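You operate a simulated robot arm through the tools that you are given. There is no shell and no other tool.

Carry out the task below with a simulated robot arm. There is one attempt and no reset: what you move stays moved.

JOB
Wipe up the oil spot, load the red tray by the green card and slide it back.
Fine: grey cloth, put back; push the tray on past the wiped spot. What is to be rubbed or washed off counts as gone when no trace of it is left.

The check looks at the end state, three seconds after you hand in, the way a careful person would. Anything else that was tipped, shoved, dropped, spilled or broken makes it a failure. Flat cloth is picked up by pressing the open fingertips on it (5 to 10 N) and closing them slowly along it; thin cloth reads only 2 to 8 mm in the jaws.

ROBOT AND FRAMES
A 7-joint arm with a three-finger gripper, fixed in place. Base frame: the origin is on the floor under the middle of its stand, x ahead of it, y to its left, z up; the work surface is at about z = 0.78. Lengths are in m, angles in degrees, forces in N, time in s.
With the tool pointing down near the work surface it reaches from about 0.1 to 0.88 m from the base axis. Its first joint turns from -166.0 to 166.0 degrees. Payload 2.94 kg.
Tool frame: the origin (TCP) lies between the finger pads and is the grasp point; the fingertips stand 0.03 m ahead of it; z points along the fingers, y is the line along which they close. The gripper opens to 0.132 m; its body begins 0.107 m behind the TCP.
Orientation is that of the tool frame in the base frame, as [roll, pitch, yaw] about the fixed x, y, z axes, in that order (R = Rz(yaw) Ry(pitch) Rx(roll)). With the fingers straight down and closing along the base's y, the tool's x points along the base's -x, its y along +y and its z along -z.

CONTROLS
- The arm moves only by the tool drive_tool. Its argument "plan" is a list of rows, each a list of 6 numbers: the shift along the tool's x, y, z in units of 50 mm (1.0 is 50 mm), then the turn, a rotation vector about the tool's x, y, z in units of 5 degrees (1.0 is 5 degrees). In form: [[tx, ty, tz, wx, wy, wz], ...]. A call has 1 to 20 rows; each row shifts and turns the commanded pose from where the row before left it, along the tool's axes as they then stand. "grip" is the opening, from 0 (shut) to 1 (fully open), set as the call begins (left out, the last holds). A call with a number of a shift or a turn outside -1 to 1 is refused whole. Rows are played at 5 a second. More than 0.05 m and 8.6 degrees between two rows, or a gripper value outside its range, and nothing of the call is played. A pose out of reach is approached as far as the arm can. The call stops where the force on the tool passes 40 N (or 10 N more than at its start, if that is more) or the arm is blocked; 0.2 s more then pass. The fingers move at their own pace (about 0.0374 m/s each) and stop on an object; they squeeze with about 38 N. The grip force told is the motor's: it shows also when the fingers shut on nothing. Time passes only in rows, and 0.2 s behind the last, so rows that do not move let the fingers close. It gives the time, the measured TCP pose, the force on the tool (base axes), the opening and the grip force at its end, in the units of the frame above (readings bear some noise), with the torque about the TCP (base axes, N m) and any sound that the robot's microphone picked up.
- Cameras (640 x 400 px; columns grow to the right, rows downward): "scene" is fixed at [0.0481, -0.5014, 1.3569]; the picture's right is [0.79, -0.61, 0.00], its down [-0.26, -0.34, -0.90] and it looks along [0.56, 0.71, -0.43] (base axes); focal length 352 px, centre (320, 200). "wrist" rides on the gripper at [0.072, 0.003, -0.144] in the tool frame; the picture's right is [-0.04, 1.00, 0.00], its down [-0.88, -0.04, -0.48] and it looks along [-0.48, -0.02, 0.88] (tool axes); focal length 256 px, centre (320, 200).
- camera(camera): a new picture of that camera. The clock stands still meanwhile.
- lift_body(by): moves the trunk up (or, below 0, down) by that many m; the arm rides with it, the base frame stays. It gives what a move gives, with no picture.
- measure_at(camera, pixels): for up to 12 pixels [column, row] of the newest picture of that camera ("zoom" is the newest enlarged one), the place [x, y, z] in the base frame of the surface seen there, good to about 0.003 m. The clock stands still meanwhile.
- inspect(camera, box): a new picture of the part [left, top, right, bottom] of that camera's present view, enlarged. The clock stands still meanwhile.
- job_done(): hands the job in; it is judged then, once.

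Unless the task says otherwise, let go and move clear before handing in.

The tools are called after "Emit:" as a command line: name --pt "numbers of a row" for each row, then --argument value for the rest, lists and objects as JSON in quotes. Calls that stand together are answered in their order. drive_tool: Moves the arm, as the interface text tells. Its arguments: {"type":"object","properties":{"plan":{"type":"array"},"grip":{"type":"number"}},"required":["plan"]} The other tools are called the same way: lift_body (by) moves the trunk up or down; camera (camera) takes a picture; measure_at (camera, pixels) gives the place of the surface under pixels of a picture; inspect (camera, box) takes an enlarged picture of a part of a camera's view; job_done () hands the job in.

At the start:

```text
clock: 0.0
tool_pos: [0.4905, 0.4241, 1.0559]
tool_rot: [-180.0, 0.0, 179.9]
ft_force: [-0.2, 0.3, 0.1]
ft_torque: [-0.03, 0.02, -0.03]
finger_gap: 0.1321
grasp_force: 0.0
trunk travel left (down, up): [-0.275, 0.265]
```

scene: 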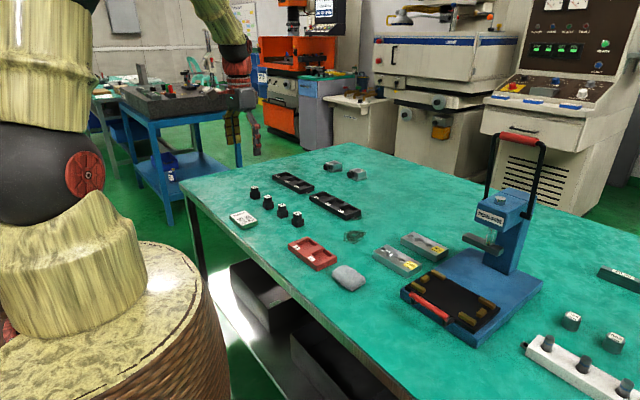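
wrist: 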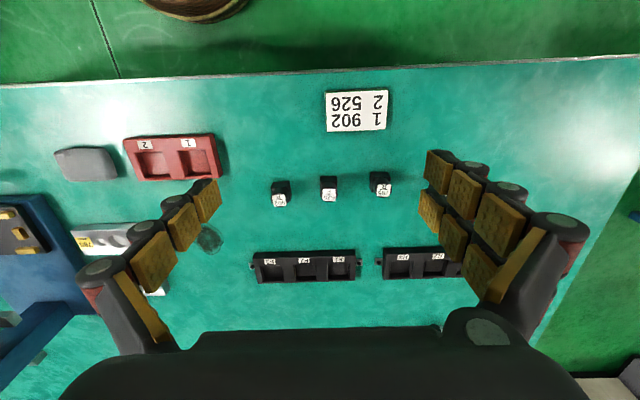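

The scene shows a green table with a red tray near (313,253), a dark oil spot near (354,237), a grey cloth near (348,278), a white card near (243,218) and several small black blocks. I'll zoom in to read details before moving.

Emit:
inspect --camera "scene" --box '[220, 140, 460, 300]'

Emit:
inspect --camera "wrist" --box '[40, 70, 480, 310]'

```text
2.50 times, centred on (340, 220) of scene
```

zoom: 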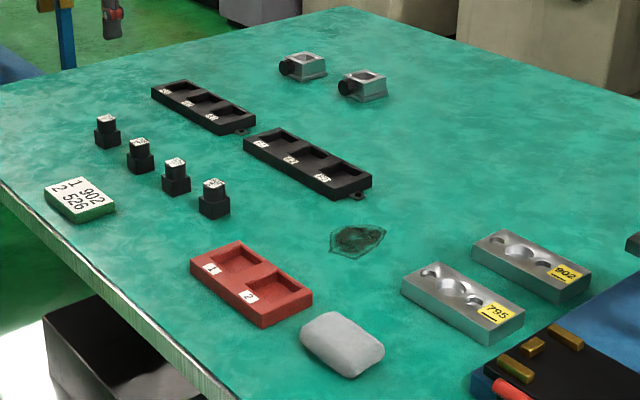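

```text
1.45 times, centred on (260, 190) of wrist
```

zoom: 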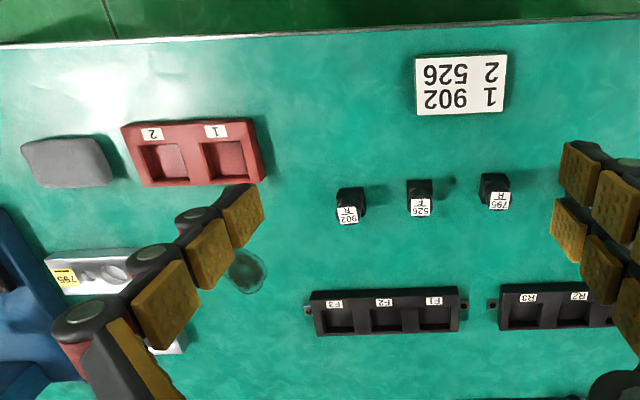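

The card reads "1 902 / 2 526", and the black stamps carry labels of their own. I'll zoom further on the stamps, the card, the tray and the grey cloth to tell them apart.

Emit:
inspect --camera "wrist" --box '[250, 160, 410, 260]'

Emit:
inspect --camera "scene" --box '[225, 175, 321, 235]'

Emit:
inspect --camera "scene" --box '[270, 220, 398, 300]'

Emit:
inspect --camera "wrist" --box '[30, 110, 240, 240]'

Emit:
inspect --camera "wrist" --box '[240, 235, 480, 295]'

Emit:
inspect --camera "scene" --box '[370, 120, 640, 400]'

```text
4.00 times, centred on (330, 210) of wrist
```

zoom: 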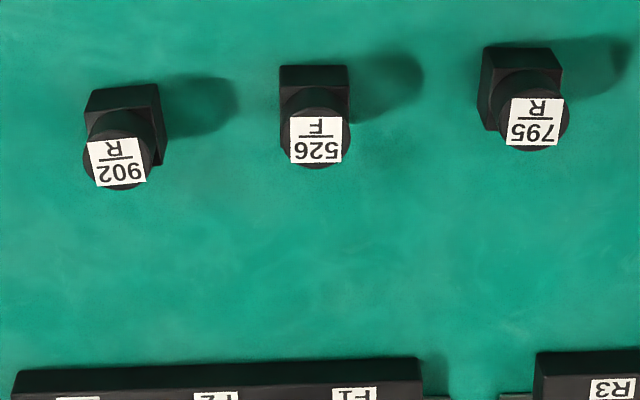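

```text
6.67 times, centred on (273, 205) of scene
```

zoom: 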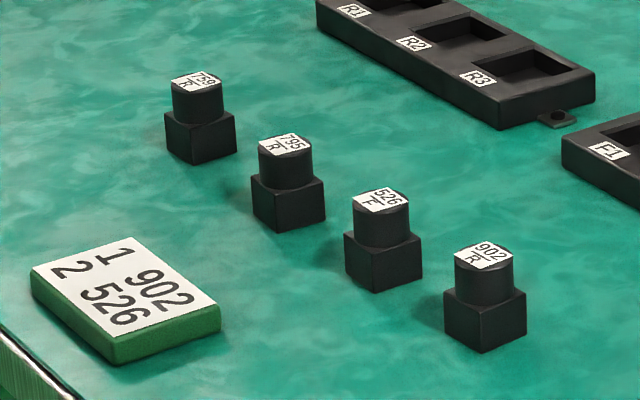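

```text
5.00 times, centred on (334, 260) of scene
```

zoom: 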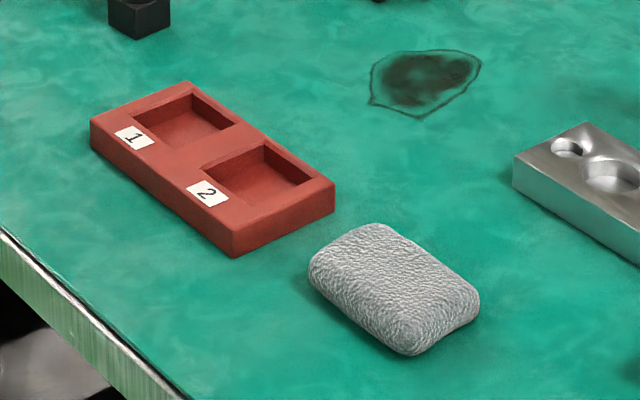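

```text
3.05 times, centred on (135, 175) of wrist
```

zoom: 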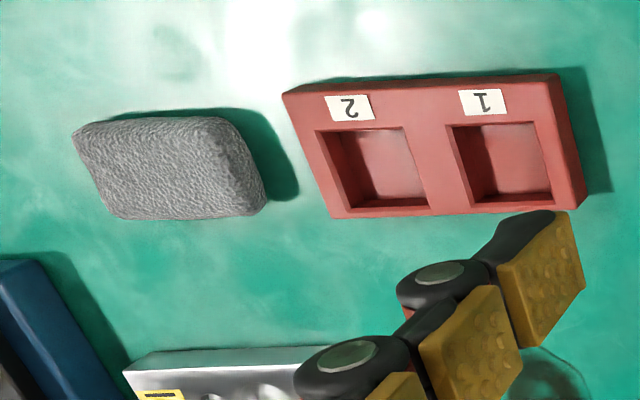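

```text
2.67 times, centred on (360, 265) of wrist
```

zoom: 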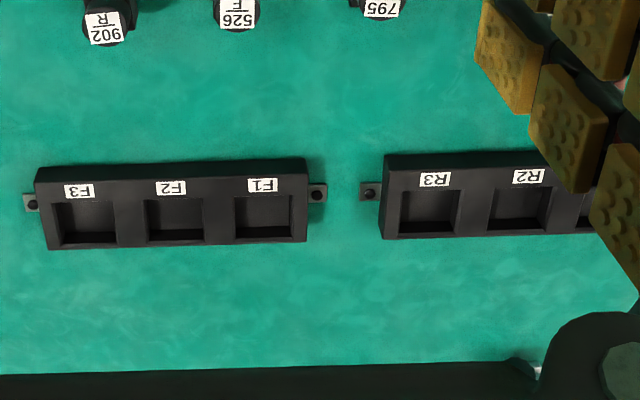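

```text
1.43 times, centred on (505, 260) of scene
```

zoom: 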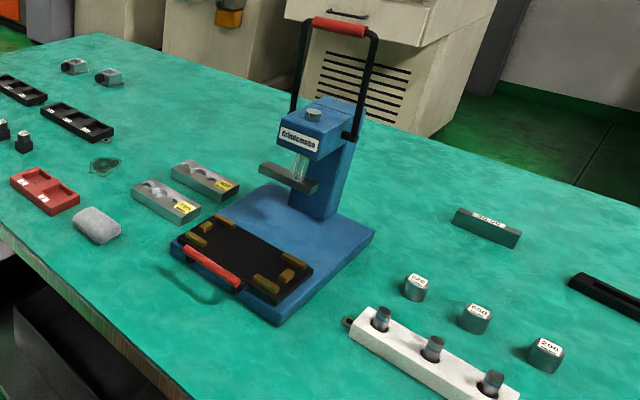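

Stamps are labelled 759/R, 795/R, 526/F and 902/R, so 902 goes in pocket 1 and 526 in pocket 2. Next I'll measure the positions of everything that matters from fresh pictures.

Emit:
camera --camera "wrist"

Emit:
camera --camera "scene"

Emit:
measure_at --camera "scene" --pixels '[[288, 243], [310, 238], [337, 258], [316, 270], [354, 237], [344, 236], [365, 234], [356, 242], [349, 278], [335, 270], [364, 280], [345, 230]]'

Emit:
measure_at --camera "wrist" --pixels '[[134, 152], [125, 137], [213, 133], [222, 178], [135, 180], [156, 165], [198, 163], [176, 155], [60, 150], [115, 178], [85, 165], [208, 238]]'

Emit:
measure_at --camera "wrist" --pixels '[[279, 200], [329, 195], [382, 190], [326, 93], [388, 90], [281, 184], [328, 180], [254, 258], [354, 255], [100, 235], [150, 290], [20, 230]]'

```text
taken
```

wrist: 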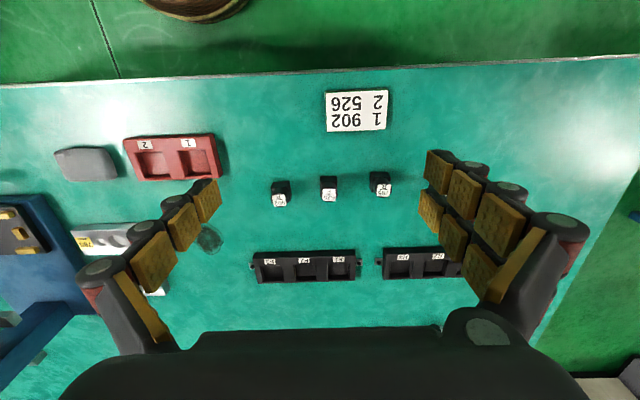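

```text
taken
```

scene: 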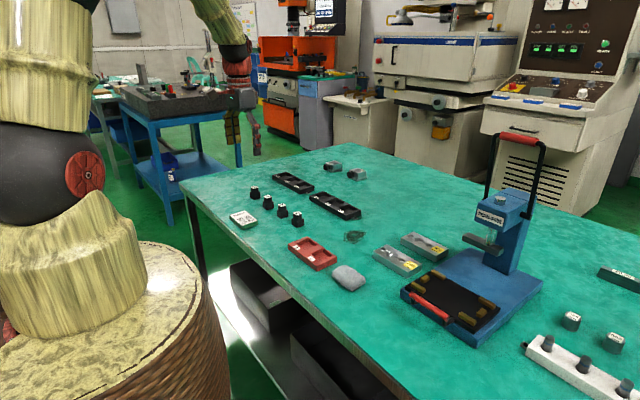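

```text
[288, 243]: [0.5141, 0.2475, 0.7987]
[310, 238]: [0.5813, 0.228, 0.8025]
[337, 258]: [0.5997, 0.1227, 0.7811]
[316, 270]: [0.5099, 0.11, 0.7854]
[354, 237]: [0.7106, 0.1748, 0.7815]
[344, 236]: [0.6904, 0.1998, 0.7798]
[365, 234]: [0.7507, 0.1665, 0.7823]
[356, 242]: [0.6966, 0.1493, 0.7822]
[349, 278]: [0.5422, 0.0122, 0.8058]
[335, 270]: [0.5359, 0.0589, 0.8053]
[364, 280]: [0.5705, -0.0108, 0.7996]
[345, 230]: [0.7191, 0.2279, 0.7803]
```

```text
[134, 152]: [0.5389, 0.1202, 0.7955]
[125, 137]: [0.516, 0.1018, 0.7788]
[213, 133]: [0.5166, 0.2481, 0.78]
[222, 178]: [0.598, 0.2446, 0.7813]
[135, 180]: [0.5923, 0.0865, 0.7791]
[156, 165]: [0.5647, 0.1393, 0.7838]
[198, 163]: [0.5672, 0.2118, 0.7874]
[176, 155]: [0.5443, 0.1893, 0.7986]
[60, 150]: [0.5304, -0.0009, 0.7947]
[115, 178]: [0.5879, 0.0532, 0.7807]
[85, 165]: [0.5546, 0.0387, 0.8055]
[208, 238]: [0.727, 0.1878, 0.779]
```

```text
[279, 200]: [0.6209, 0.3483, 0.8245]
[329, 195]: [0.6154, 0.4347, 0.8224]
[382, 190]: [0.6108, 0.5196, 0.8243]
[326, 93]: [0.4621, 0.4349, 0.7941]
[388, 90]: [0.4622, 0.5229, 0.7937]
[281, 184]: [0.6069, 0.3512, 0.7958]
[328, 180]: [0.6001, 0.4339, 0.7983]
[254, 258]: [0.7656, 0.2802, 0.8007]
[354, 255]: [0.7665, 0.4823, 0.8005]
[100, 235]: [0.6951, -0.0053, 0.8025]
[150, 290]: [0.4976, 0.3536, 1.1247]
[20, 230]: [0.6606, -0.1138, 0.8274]
```

Tray sits at about x 0.51–0.60, y 0.11–0.25; the spot is at about (0.722, 0.187); the pad at about (0.55, 0.03). I'll measure the neighbours along the tray's path and the press, plus the table's far edge.

Emit:
measure_at --camera "scene" --pixels '[[375, 250], [391, 246], [420, 265], [402, 236], [418, 233], [447, 252], [401, 292], [432, 272], [310, 196], [361, 214], [324, 166], [349, 174]]'

Emit:
measure_at --camera "scene" --pixels '[[340, 146], [450, 195], [480, 210], [400, 200], [410, 215], [370, 205], [385, 215], [368, 178], [254, 192], [254, 199], [280, 210], [298, 219]]'

Emit:
inspect --camera "scene" --box '[340, 170, 500, 270]'

```text
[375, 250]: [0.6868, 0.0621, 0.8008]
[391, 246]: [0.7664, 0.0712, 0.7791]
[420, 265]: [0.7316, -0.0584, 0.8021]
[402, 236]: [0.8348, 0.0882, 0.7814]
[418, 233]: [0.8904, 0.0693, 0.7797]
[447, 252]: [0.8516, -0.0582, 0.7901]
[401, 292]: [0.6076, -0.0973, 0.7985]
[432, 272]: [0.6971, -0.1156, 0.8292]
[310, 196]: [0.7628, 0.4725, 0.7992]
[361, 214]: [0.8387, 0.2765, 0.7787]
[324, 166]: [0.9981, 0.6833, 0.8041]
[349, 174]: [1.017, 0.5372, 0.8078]
```

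```text
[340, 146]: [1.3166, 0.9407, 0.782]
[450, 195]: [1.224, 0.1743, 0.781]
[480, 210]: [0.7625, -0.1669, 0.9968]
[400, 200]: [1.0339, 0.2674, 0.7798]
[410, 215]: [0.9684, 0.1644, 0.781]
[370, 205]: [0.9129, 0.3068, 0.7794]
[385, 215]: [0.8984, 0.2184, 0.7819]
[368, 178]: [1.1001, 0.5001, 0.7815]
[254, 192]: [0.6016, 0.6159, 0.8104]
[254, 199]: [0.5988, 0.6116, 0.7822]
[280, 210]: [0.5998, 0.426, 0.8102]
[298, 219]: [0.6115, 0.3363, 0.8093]
```

```text
4.00 times, centred on (420, 220) of scene
```

zoom: 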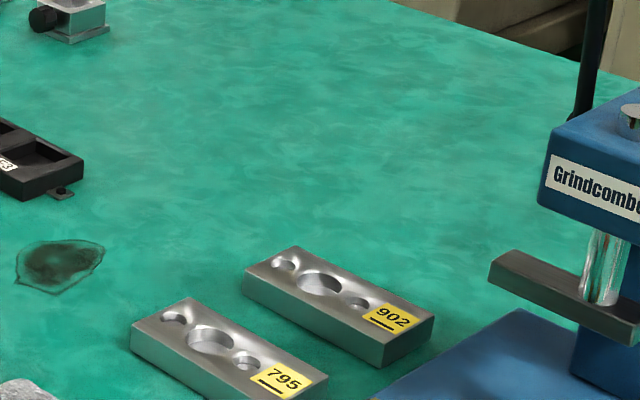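

The tray's lane (y 0.11–0.25) lies between the 902 die block (up to y≈0.088) and the black F rack (from y≈0.27), so a straight push has room. I'll check the other green block on the right at (620,278) so that I'm sure which card is meant.

Emit:
inspect --camera "scene" --box '[520, 255, 640, 330]'

Emit:
inspect --camera "scene" --box '[230, 205, 262, 230]'

```text
5.33 times, centred on (580, 292) of scene
```

zoom: 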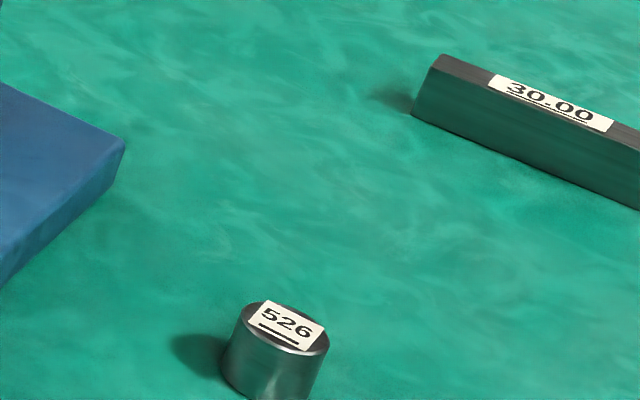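

```text
16.00 times, centred on (246, 218) of scene
```

zoom: 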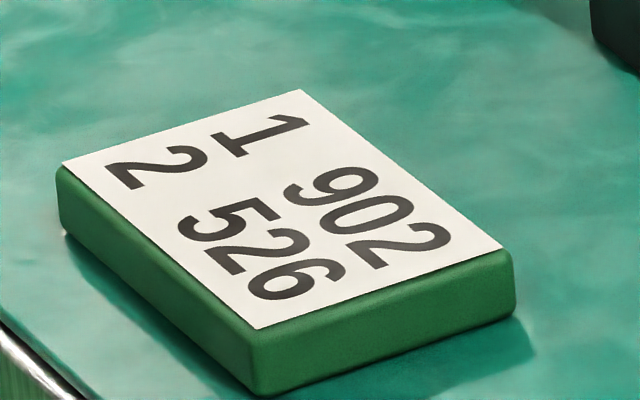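

There are metal slugs on the right as well, one labelled 526 at (572,315). I'll read the other labels and look at the pocket shape to see which kind of part the red tray takes.

Emit:
inspect --camera "scene" --box '[540, 300, 640, 362]'

Emit:
inspect --camera "scene" --box '[520, 320, 640, 400]'

Emit:
measure_at --camera "scene" --pixels '[[572, 317], [614, 338], [548, 342], [620, 275]]'

Emit:
inspect --camera "scene" --box '[284, 232, 344, 272]'

```text
6.40 times, centred on (590, 331) of scene
```

zoom: 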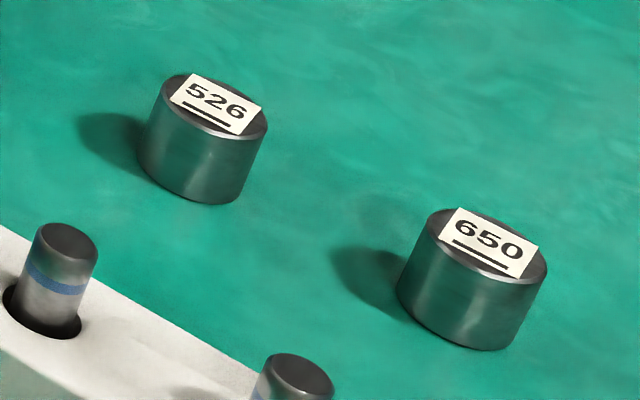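

```text
5.00 times, centred on (580, 360) of scene
```

zoom: 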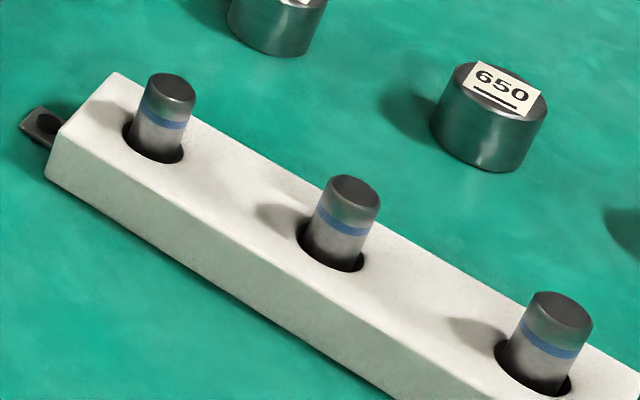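

```text
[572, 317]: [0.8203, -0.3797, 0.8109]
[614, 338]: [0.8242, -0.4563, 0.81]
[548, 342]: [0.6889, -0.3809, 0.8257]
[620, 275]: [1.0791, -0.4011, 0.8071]
```

```text
10.00 times, centred on (314, 252) of scene
```

zoom: 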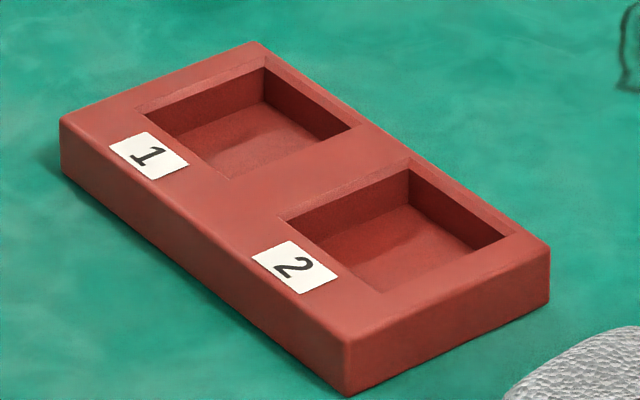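

The pockets are square, like the stamps' bases, and the metal slugs are round and at about the limit of the reach. I'll check the third slug's label just past the picture's edge to be sure.

Emit:
inspect --camera "scene" --box '[600, 330, 640, 400]'

Emit:
inspect --camera "scene" --box '[280, 185, 312, 230]'

```text
5.71 times, centred on (620, 365) of scene
```

zoom: 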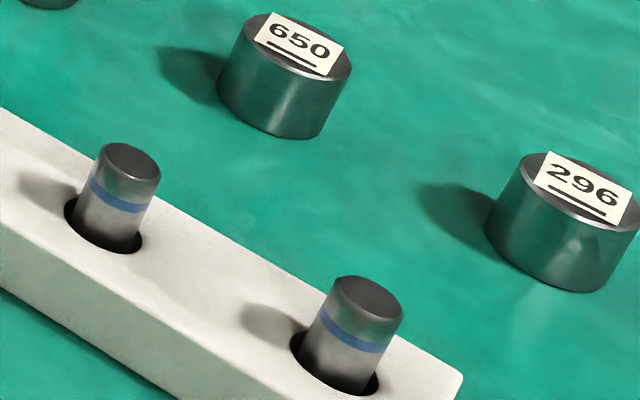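

```text
8.89 times, centred on (296, 208) of scene
```

zoom: 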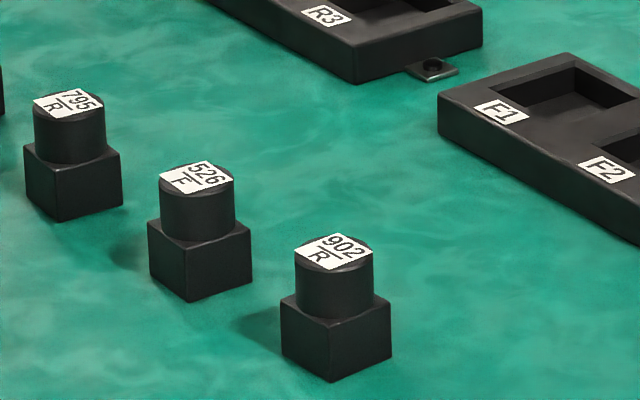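

The slugs read 526, 650 and 296, so only the stamps match the card: 902/R goes to pocket 1 and 526/F to pocket 2. I'll move high over toward the grey pad at about (0.55, 0.03) for a close look.

Emit:
drive_tool --pt "0.2 -1 0 0 0 0" --pt "0.2 -1 0 0 0 0" --pt "0.2 -1 0 0 0 0" --pt "0.2 -1 0 0 0 0" --pt "0 -1 0.25 0 0 0" --pt "0 -1 0.25 0 0 0" --pt "0 -1 0.25 0 0 0" --pt "0 -0.88 0.25 0 0 0" --grip 1

Emit:
camera --camera "wrist"

Emit:
camera --camera "scene"

```text
refused: row 1 steps farther than a row can; nothing moved
```

```text
taken
```

wrist: 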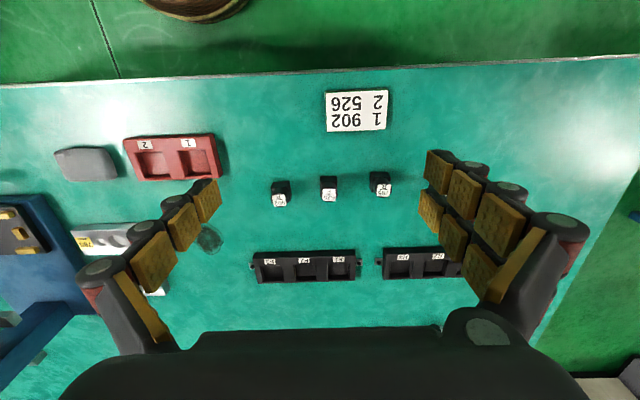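

```text
taken
```

scene: 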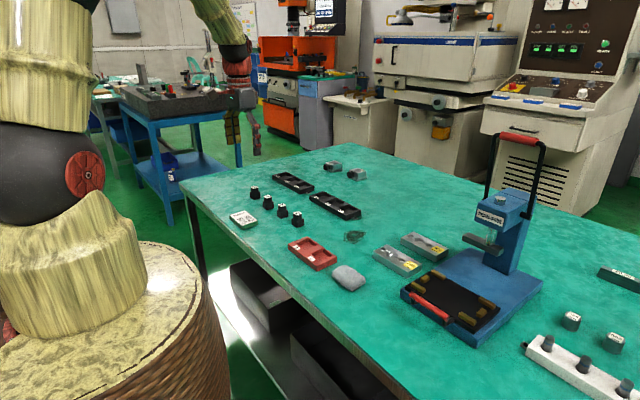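

The call was refused because the combined step exceeded 50 mm; nothing moved. I'll repeat it with smaller rows.

Emit:
drive_tool --pt "0.1 -0.9 0.1 0 0 0" --pt "0.1 -0.9 0.1 0 0 0" --pt "0.1 -0.9 0.1 0 0 0" --pt "0.1 -0.9 0.1 0 0 0" --pt "0.1 -0.9 0.1 0 0 0" --pt "0.1 -0.9 0.1 0 0 0" --pt "0.1 -0.9 0.1 0 0 0" --pt "0.1 -0.9 0.1 0 0 0" --pt "0 -0.7 0.2 0 0 0" --grip 1

Emit:
camera --camera "wrist"

Emit:
camera --camera "scene"

```text
clock: 2.0
tool_pos: [0.4501, 0.0294, 1.0055]
tool_rot: [180.0, 0.1, 180.0]
ft_force: [0.0, 0.0, -0.1]
ft_torque: [0.04, -0.05, 0.01]
finger_gap: 0.1318
grasp_force: 0.2
trunk travel left (down, up): [-0.275, 0.265]
```

```text
taken
```

wrist: 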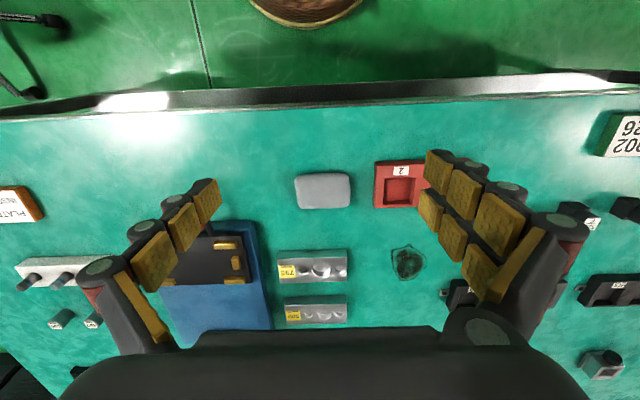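

```text
taken
```

scene: 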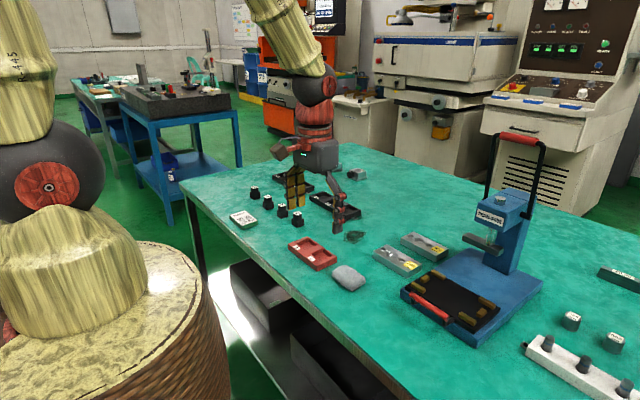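

The gripper moved to (0.450, 0.029, 1.006), and the pad is visible at wrist (323,190). I'll measure its outline and the spot's outline from here, and zoom on both.

Emit:
measure_at --camera "wrist" --pixels '[[297, 192], [349, 190], [323, 175], [323, 206], [323, 190], [300, 178], [346, 177], [348, 205], [300, 206], [310, 190], [336, 190], [323, 183]]'

Emit:
measure_at --camera "wrist" --pixels '[[390, 262], [427, 262], [408, 244], [408, 281], [408, 262], [375, 163], [376, 206], [278, 252], [346, 252], [346, 322], [445, 292], [15, 205]]'

Emit:
inspect --camera "wrist" --box '[280, 150, 440, 290]'

Emit:
inspect --camera "wrist" --box '[285, 165, 365, 215]'

Emit:
inspect --camera "wrist" --box '[380, 235, 440, 290]'

Emit:
inspect --camera "scene" --box '[240, 100, 380, 250]'

```text
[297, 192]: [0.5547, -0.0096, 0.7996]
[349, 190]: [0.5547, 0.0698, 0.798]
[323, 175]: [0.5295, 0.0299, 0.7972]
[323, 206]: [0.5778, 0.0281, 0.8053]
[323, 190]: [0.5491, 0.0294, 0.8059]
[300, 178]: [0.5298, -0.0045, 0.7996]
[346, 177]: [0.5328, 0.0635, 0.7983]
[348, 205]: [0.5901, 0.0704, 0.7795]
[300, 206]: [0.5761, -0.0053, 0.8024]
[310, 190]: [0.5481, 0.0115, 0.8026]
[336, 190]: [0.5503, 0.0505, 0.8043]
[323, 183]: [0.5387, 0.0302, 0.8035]
```

```text
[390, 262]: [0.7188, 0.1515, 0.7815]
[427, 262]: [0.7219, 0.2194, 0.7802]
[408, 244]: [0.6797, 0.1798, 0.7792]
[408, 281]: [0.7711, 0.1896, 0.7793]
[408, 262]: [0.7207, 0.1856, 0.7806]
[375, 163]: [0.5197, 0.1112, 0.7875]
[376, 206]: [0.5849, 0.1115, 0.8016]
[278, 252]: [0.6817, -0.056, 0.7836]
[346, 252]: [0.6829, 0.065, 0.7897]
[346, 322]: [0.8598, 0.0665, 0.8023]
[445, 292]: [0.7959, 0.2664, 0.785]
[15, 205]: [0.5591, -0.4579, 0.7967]
```

```text
2.86 times, centred on (360, 220) of wrist
```

zoom: 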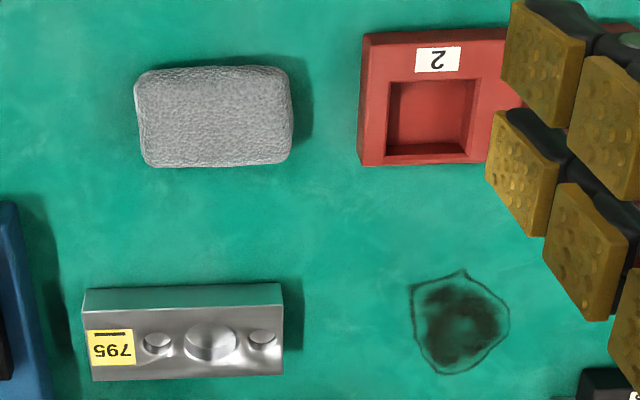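

```text
8.00 times, centred on (325, 190) of wrist
```

zoom: 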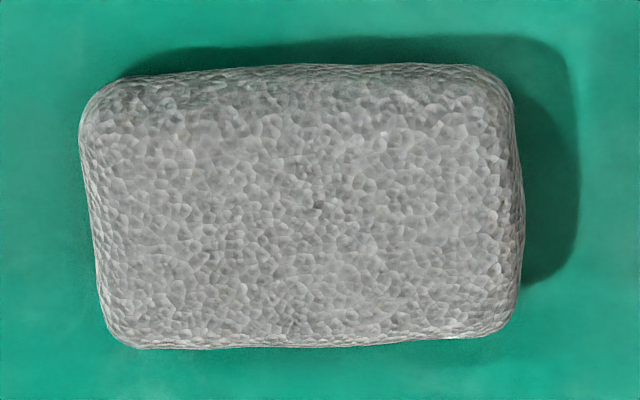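

```text
7.27 times, centred on (410, 262) of wrist
```

zoom: 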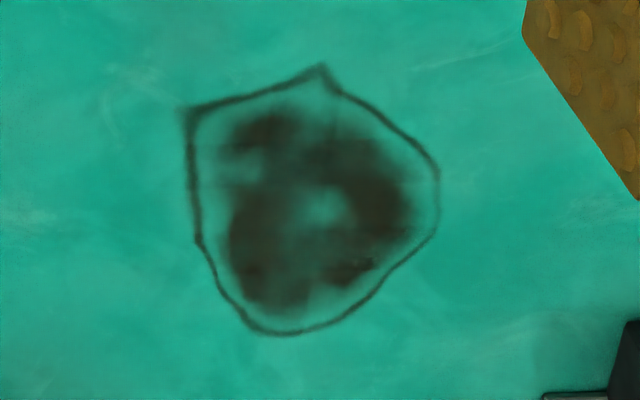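

```text
2.67 times, centred on (310, 175) of scene
```

zoom: 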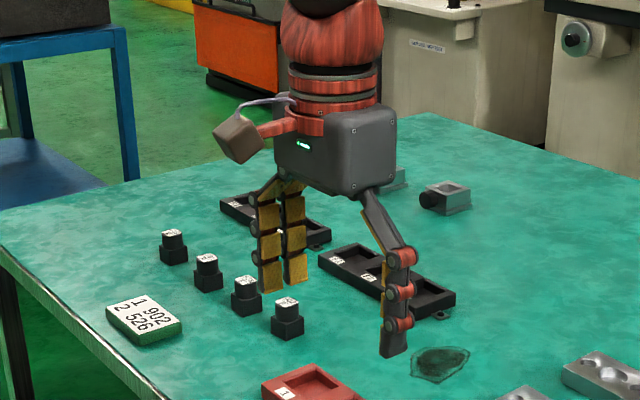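

The pad measures about x 0.528–0.580, y −0.010–0.070, 26 mm high, and the spot spans x 0.679–0.770, y 0.152–0.219. I'll turn the gripper so that it closes along base x, away from the tray, staying at height.

Emit:
drive_tool --pt "0 0 0 0 0 -1" --pt "0 0 0 0 0 -1" --pt "0 0 0 0 0 -1" --pt "0 0 0 0 0 -1" --pt "0 0 0 0 0 -1" --pt "0 0 0 0 0 -1" --pt "0 0 0 0 0 -1" --pt "0 0 0 0 0 -1" --pt "0 0 0 0 0 -1" --pt "0 0 0 0 0 -1" --pt "0 0 0 0 0 -1" --pt "0 0 0 0 0 -1" --pt "0 0 0 0 0 -1" --pt "0 0 0 0 0 -1" --pt "0 0 0 0 0 -1" --pt "0 0 0 0 0 -1" --pt "0 0 0 0 0 -1" --pt "0 0 0 0 0 -1" --grip 1

Emit:
camera --camera "wrist"

Emit:
camera --camera "scene"

```text
clock: 5.8
tool_pos: [0.4514, 0.03, 1.0057]
tool_rot: [180.0, 0.0, -90.0]
ft_force: [0.4, -0.3, -0.4]
ft_torque: [0.0, 0.01, -0.02]
finger_gap: 0.1321
grasp_force: 0.0
trunk travel left (down, up): [-0.275, 0.265]
```

```text
taken
```

wrist: 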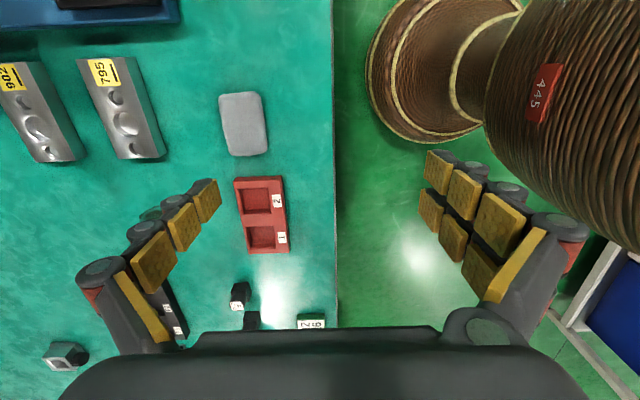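

```text
taken
```

scene: 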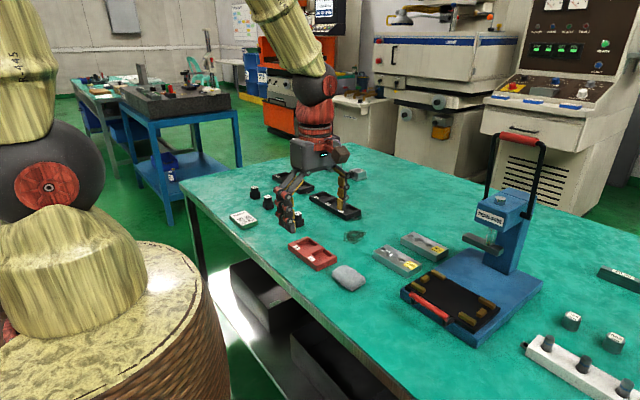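

The gripper now closes along base x (yaw −90), with tool x = −y and tool y = −x. I'll move over the pad centre (0.554, 0.030) and partly descend.

Emit:
drive_tool --pt "0 -0.7 0 0 0 0" --pt "0 -0.7 0 0 0 0" --pt "0 -0.65 0 0 0 0" --pt "0 0 0.7 0 0 0" --pt "0 0 0.7 0 0 0" --pt "0 0 0.7 0 0 0" --pt "0 0 0 0 0 0" --grip 1

Emit:
camera --camera "wrist"

Emit:
camera --camera "scene"

```text
clock: 7.4
tool_pos: [0.5567, 0.0291, 0.9009]
tool_rot: [180.0, 0.0, -90.0]
ft_force: [-0.1, -0.2, -0.4]
ft_torque: [-0.02, 0.04, 0.0]
finger_gap: 0.132
grasp_force: 0.2
trunk travel left (down, up): [-0.275, 0.265]
```

```text
taken
```

wrist: 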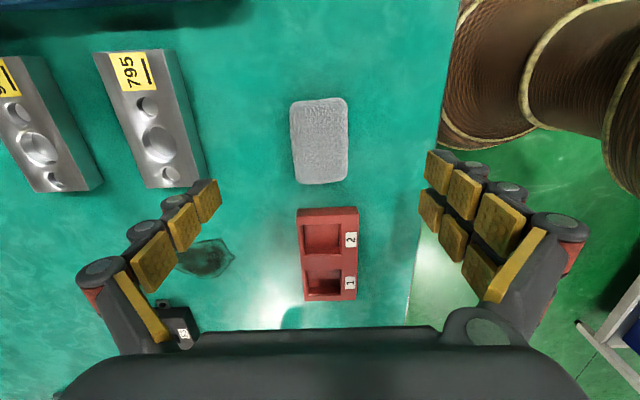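

```text
taken
```

scene: 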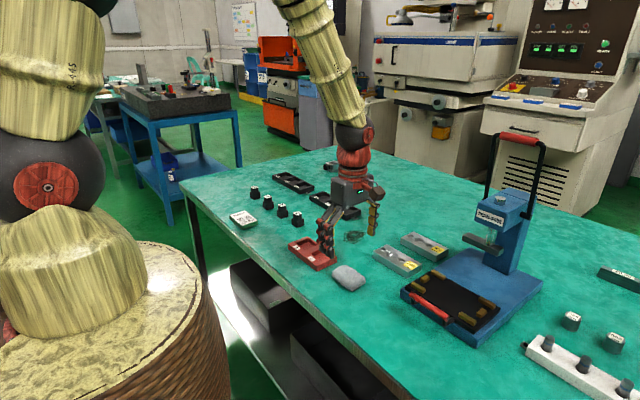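

The pad is now at wrist (320,140) centred between the fingers. I'll measure its edges from this view to fix the grasp centre.

Emit:
measure_at --camera "wrist" --pixels '[[293, 142], [347, 140], [320, 102], [320, 180], [320, 141], [300, 215], [355, 215], [300, 297], [355, 297], [326, 235], [322, 280], [340, 260]]'

Emit:
inspect --camera "wrist" --box '[260, 80, 400, 320]'

```text
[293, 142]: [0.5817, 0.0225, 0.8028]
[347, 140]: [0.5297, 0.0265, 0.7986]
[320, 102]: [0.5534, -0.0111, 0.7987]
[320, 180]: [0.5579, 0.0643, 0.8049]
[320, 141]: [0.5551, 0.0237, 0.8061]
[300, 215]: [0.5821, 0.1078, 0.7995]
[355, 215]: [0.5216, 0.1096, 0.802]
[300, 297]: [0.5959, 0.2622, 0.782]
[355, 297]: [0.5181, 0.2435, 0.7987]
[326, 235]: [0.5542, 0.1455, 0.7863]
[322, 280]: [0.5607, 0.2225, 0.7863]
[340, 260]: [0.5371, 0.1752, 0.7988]
```

```text
1.67 times, centred on (330, 200) of wrist
```

zoom: 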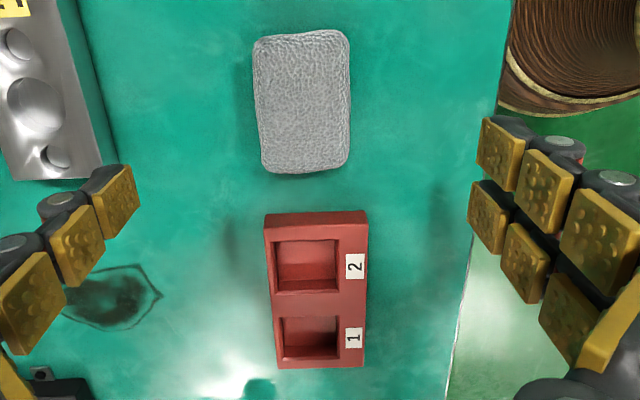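

The pad centre is about (0.556, 0.028), right under the tool. I'll descend to TCP z≈0.820 with the fingers open.

Emit:
drive_tool --pt "0.02 0 0.5 0 0 0" --pt "0 0 0.5 0 0 0" --pt "0 0 0.4 0 0 0" --pt "0 0 0.22 0 0 0" --pt "0 0 0 0 0 0" --grip 1

Emit:
camera --camera "wrist"

Emit:
inspect --camera "scene" --box '[290, 180, 450, 300]'

```text
clock: 8.6
tool_pos: [0.5543, 0.0279, 0.8204]
tool_rot: [180.0, 0.0, -90.0]
ft_force: [-0.8, 0.0, 0.3]
ft_torque: [-0.01, -0.04, -0.02]
finger_gap: 0.1318
grasp_force: 0.1
trunk travel left (down, up): [-0.275, 0.265]
```

```text
taken
```

wrist: 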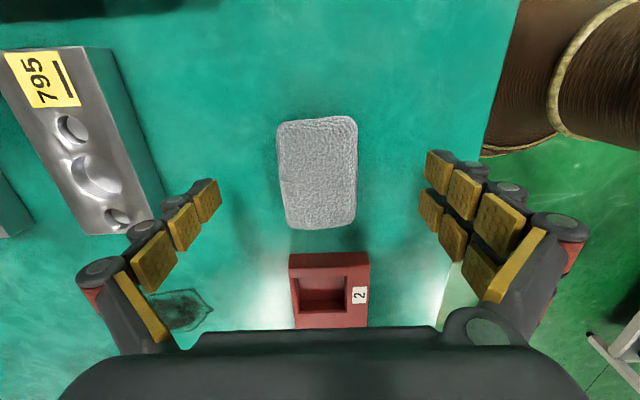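

```text
3.33 times, centred on (370, 240) of scene
```

zoom: 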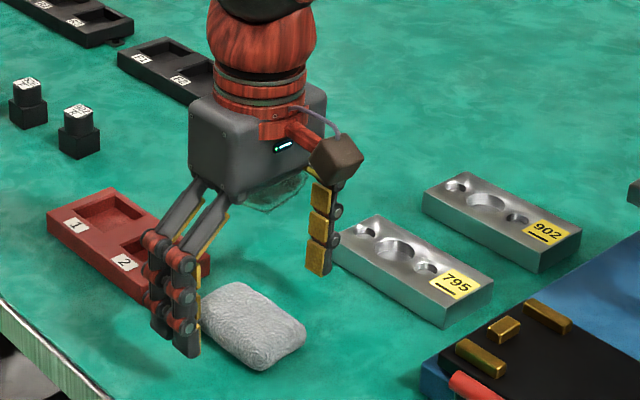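

The fingers straddle the pad without touching the tray or die. I'll close on it and let the fingers settle.

Emit:
drive_tool --pt "0 0 0 0 0 0" --pt "0 0 0 0 0 0" --pt "0 0 0 0 0 0" --pt "0 0 0 0 0 0" --pt "0 0 0 0 0 0" --pt "0 0 0 0 0 0" --pt "0 0 0 0 0 0" --pt "0 0 0 0 0 0" --pt "0 0 0 0 0 0" --grip 0.2

Emit:
camera --camera "wrist"

Emit:
inspect --camera "scene" --box '[290, 180, 450, 300]'

```text
clock: 10.6
tool_pos: [0.553, 0.0286, 0.8213]
tool_rot: [-179.9, -0.1, -90.1]
ft_force: [0.3, 0.6, 2.7]
ft_torque: [0.02, -0.01, 0.0]
finger_gap: 0.0565
grasp_force: 38.1
trunk travel left (down, up): [-0.275, 0.265]
```

```text
taken
```

wrist: 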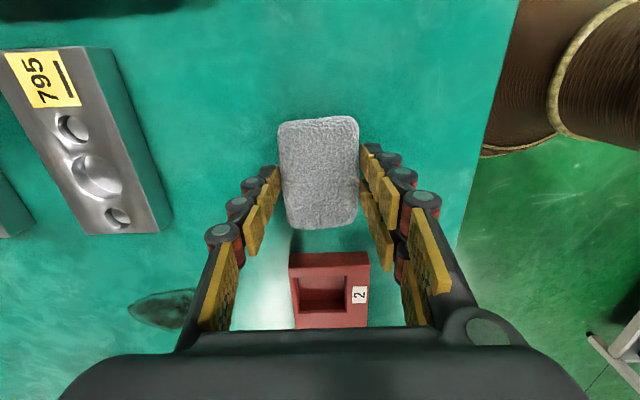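

```text
3.33 times, centred on (370, 240) of scene
```

zoom: 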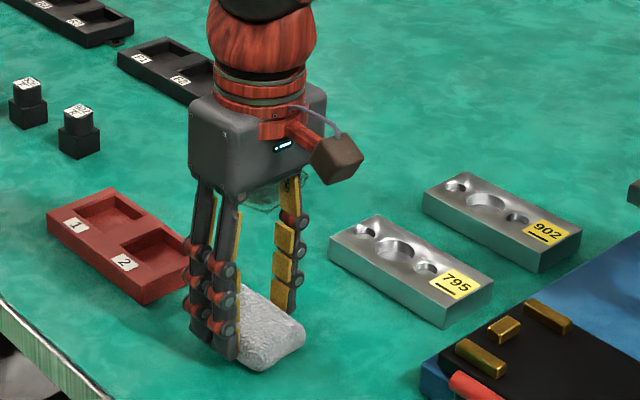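

The grip holds the pad: gap 56 mm, 38 N, pad bottom on the table at TCP z 0.821. I'll lift 60 mm and check that the pad comes along.

Emit:
drive_tool --pt "0 0 -0.2 0 0 0" --pt "0 0 -0.4 0 0 0" --pt "0 0 -0.6 0 0 0" --pt "0 0 0 0 0 0" --grip 0.2

Emit:
camera --camera "wrist"

Emit:
inspect --camera "scene" --box '[290, 180, 450, 300]'

```text
clock: 11.6
tool_pos: [0.5545, 0.0285, 0.8808]
tool_rot: [180.0, 0.0, -90.2]
ft_force: [0.2, -0.2, -0.9]
ft_torque: [0.01, -0.02, -0.04]
finger_gap: 0.0566
grasp_force: 37.6
trunk travel left (down, up): [-0.275, 0.265]
```

```text
taken
```

wrist: 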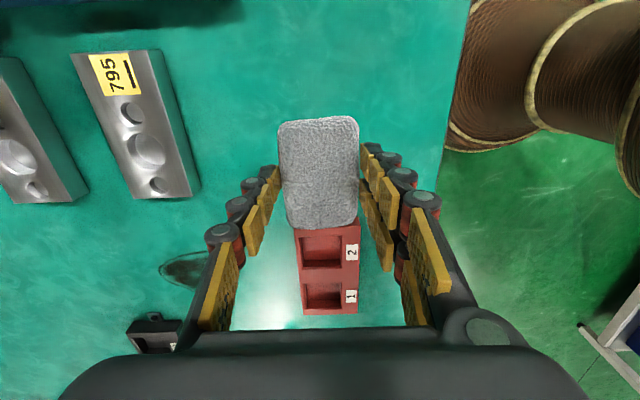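

```text
3.33 times, centred on (370, 240) of scene
```

zoom: 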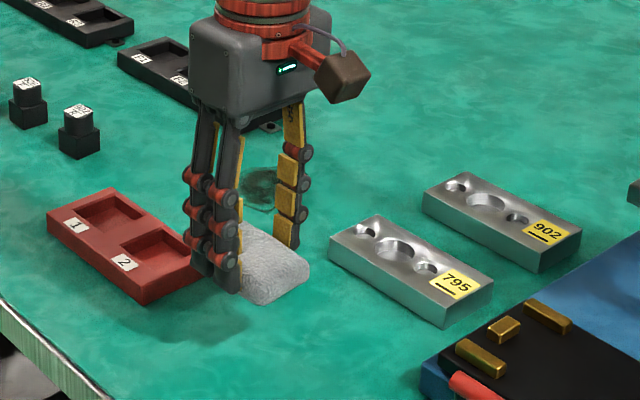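

The pad lifts cleanly (wrist (320,173)). I'll measure the pad in the jaws to know its centre relative to the TCP before wiping.

Emit:
measure_at --camera "wrist" --pixels '[[320, 120], [322, 226], [282, 165], [357, 165], [320, 170], [190, 270], [165, 270], [195, 285]]'

```text
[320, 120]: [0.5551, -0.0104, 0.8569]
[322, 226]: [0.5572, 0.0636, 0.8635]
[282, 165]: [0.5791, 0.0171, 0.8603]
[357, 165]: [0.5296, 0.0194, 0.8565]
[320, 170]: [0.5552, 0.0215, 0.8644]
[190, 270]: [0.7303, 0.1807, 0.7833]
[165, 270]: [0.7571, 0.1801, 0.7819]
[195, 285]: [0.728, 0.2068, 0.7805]
```

The pad is centred on the TCP (y −0.012 to 0.068, x 0.529–0.581). I'll carry it to above the near part of the spot at (0.70, 0.186).

Emit:
drive_tool --pt "-0.63 -0.58 0 0 0 0" --pt "-0.63 -0.58 0 0 0 0" --pt "-0.63 -0.58 0 0 0 0" --pt "-0.63 -0.58 0 0 0 0" --pt "-0.63 -0.58 0 0 0 0" --pt "0 0 0.6 0 0 0" --pt "0 0 0.3 0 0 0" --pt "0 0 0 0 0 0" --grip 0.2

Emit:
camera --camera "wrist"

Emit:
inspect --camera "scene" --box '[290, 180, 450, 300]'

```text
clock: 13.4
tool_pos: [0.6979, 0.1844, 0.835]
tool_rot: [-180.0, 0.0, -90.0]
ft_force: [-0.8, 0.2, -0.7]
ft_torque: [0.01, 0.04, 0.03]
finger_gap: 0.0568
grasp_force: 38.0
trunk travel left (down, up): [-0.275, 0.265]
```

```text
taken
```

wrist: 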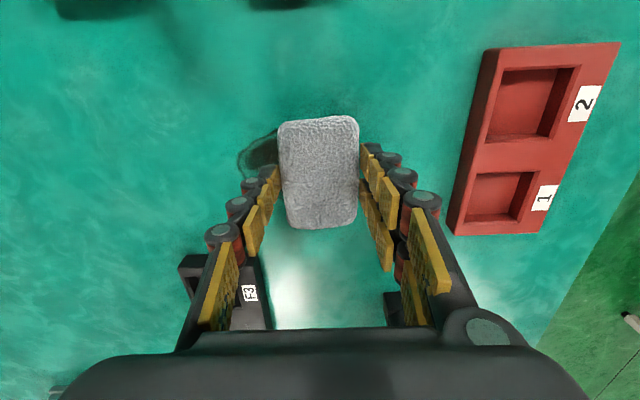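

```text
3.33 times, centred on (370, 240) of scene
```

zoom: 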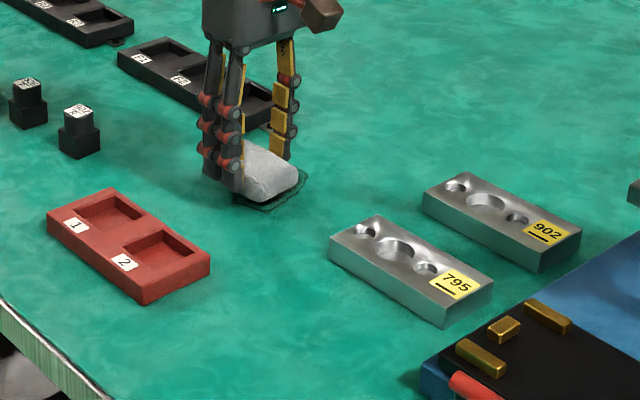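

The pad hangs right over the spot (its outline shows around the pad). I'll lower in small steps to touch the table and read the force.

Emit:
drive_tool --pt "0 0 0.15 0 0 0" --pt "0 0 0.1 0 0 0" --pt "0 0 0.05 0 0 0" --pt "0 0 0 0 0 0" --grip 0.2

```text
clock: 14.4
tool_pos: [0.6983, 0.1848, 0.8213]
tool_rot: [-179.9, 0.0, -90.0]
ft_force: [-3.5, -1.4, 10.0]
ft_torque: [-0.12, 0.21, 0.0]
finger_gap: 0.057
grasp_force: 38.0
trunk travel left (down, up): [-0.275, 0.265]
```

Contact at about 10 N, which suits wiping. I'll rub along x across the whole spot, from about 0.662 to 0.79 and back.

Emit:
drive_tool --pt "0 0.36 0 0 0 0" --pt "0 0.36 0 0 0 0" --pt "0 -0.37 0 0 0 0" --pt "0 -0.37 0 0 0 0" --pt "0 -0.37 0 0 0 0" --pt "0 -0.37 0 0 0 0" --pt "0 -0.37 0 0 0 0" --pt "0 -0.37 0 0 0 0" --pt "0 -0.37 0 0 0 0" --pt "0 0.37 0 0 0 0" --pt "0 0.37 0 0 0 0" --pt "0 0.37 0 0 0 0" --pt "0 0.37 0 0 0 0" --pt "0 0.37 0 0 0 0" --pt "0 0.37 0 0 0 0" --pt "0 0.37 0 0 0 0" --grip 0.2

Emit:
camera --camera "wrist"

Emit:
inspect --camera "scene" --box '[290, 180, 450, 300]'

```text
clock: 17.8
tool_pos: [0.6636, 0.1838, 0.8208]
tool_rot: [-179.9, 0.0, -90.1]
ft_force: [7.9, 0.5, 23.0]
ft_torque: [0.02, -0.21, 0.0]
finger_gap: 0.0568
grasp_force: 38.1
trunk travel left (down, up): [-0.275, 0.265]
```

```text
taken
```

wrist: 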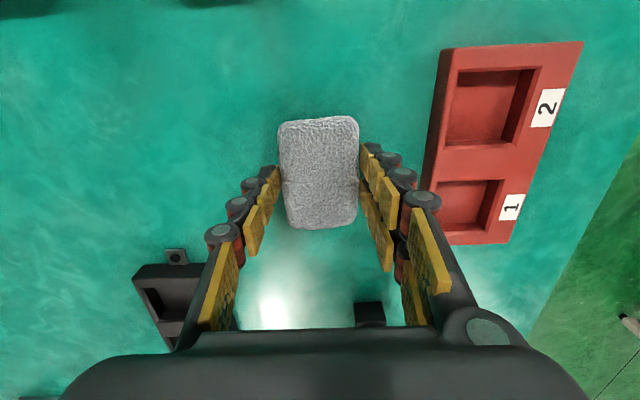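

```text
3.33 times, centred on (370, 240) of scene
```

zoom: 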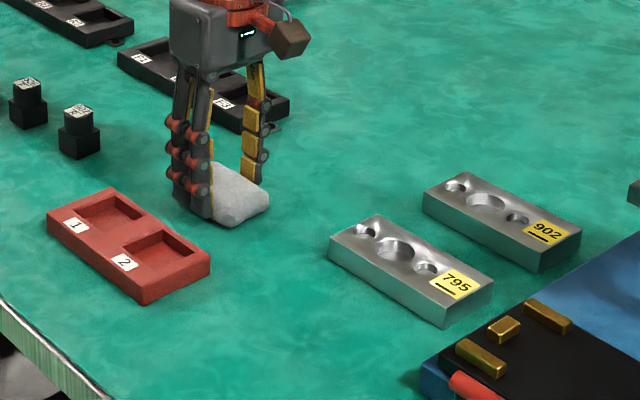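

After one stroke no stain shows at zoom (270,190) where the spot was, though force rose to 23 N. I'll lift and move the pad aside to inspect the whole spot.

Emit:
drive_tool --pt "0 0 -0.4 0 0 0" --pt "0 0 -0.8 0 0 0" --pt "0 0 -0.8 0 0 0" --pt "0.7 0.4 0 0 0 0" --pt "0.8 0.4 0 0 0 0" --pt "0.8 0.4 0 0 0 0" --pt "0.8 0.4 0 0 0 0" --pt "0 0 0 0 0 0" --grip 0.2

Emit:
camera --camera "wrist"

Emit:
inspect --camera "scene" --box '[326, 215, 390, 255]'

```text
clock: 19.6
tool_pos: [0.5813, 0.0284, 0.9188]
tool_rot: [180.0, 0.1, -90.1]
ft_force: [0.2, -0.6, 0.0]
ft_torque: [-0.01, 0.03, 0.01]
finger_gap: 0.0565
grasp_force: 38.3
trunk travel left (down, up): [-0.275, 0.265]
```

```text
taken
```

wrist: 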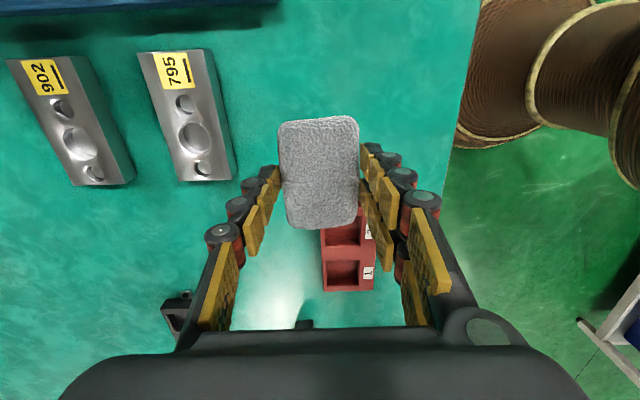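

```text
10.00 times, centred on (358, 235) of scene
```

zoom: 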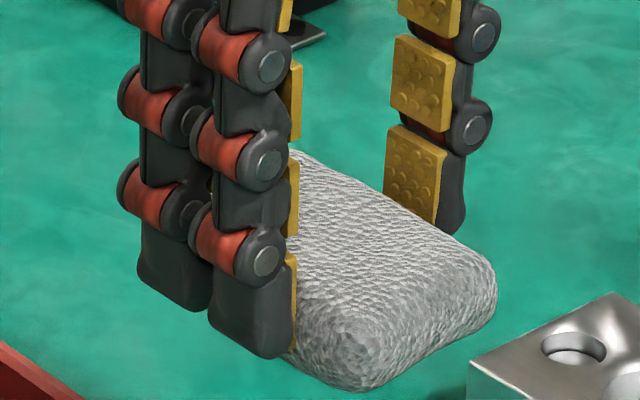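

The gripper itself blocks the scene view of the spot. I'll back it off toward the near side and look again.

Emit:
drive_tool --pt "0 0.9 0 0 0 0" --pt "0 0.9 0 0 0 0" --pt "0 0.9 0 0 0 0" --pt "0 0 0 0 0 0" --grip 0.2

Emit:
camera --camera "scene"

Emit:
inspect --camera "scene" --box '[326, 215, 390, 255]'

Emit:
camera --camera "wrist"

```text
clock: 20.6
tool_pos: [0.4444, 0.0315, 0.9195]
tool_rot: [-180.0, 0.0, -90.0]
ft_force: [-0.2, -0.2, 0.0]
ft_torque: [-0.03, -0.06, 0.01]
finger_gap: 0.0568
grasp_force: 38.4
trunk travel left (down, up): [-0.275, 0.265]
```

```text
taken
```

scene: 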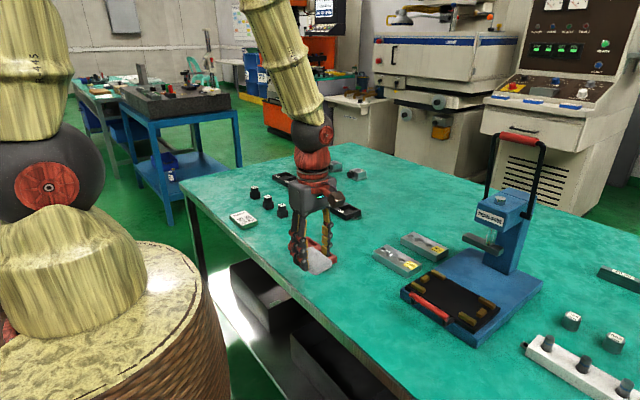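

```text
10.00 times, centred on (358, 235) of scene
```

zoom: 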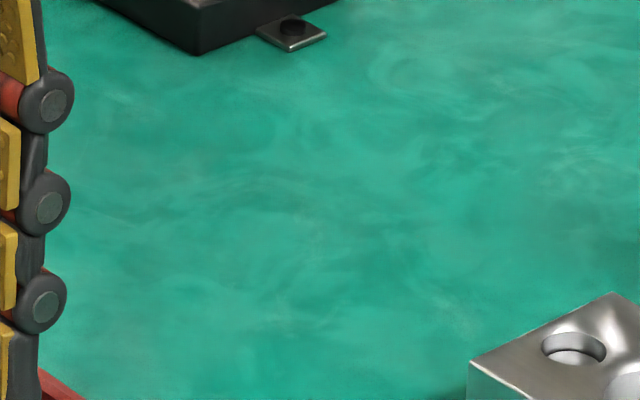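

```text
taken
```

wrist: 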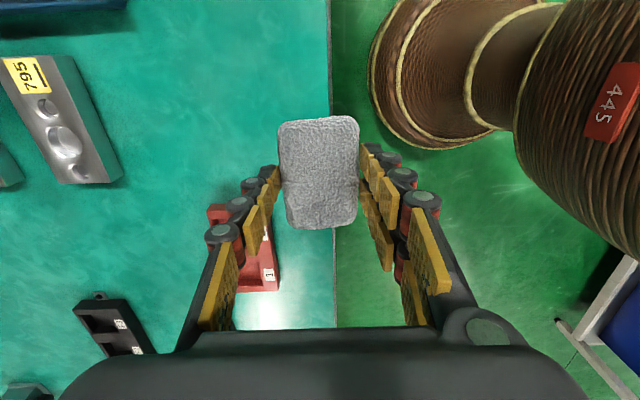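

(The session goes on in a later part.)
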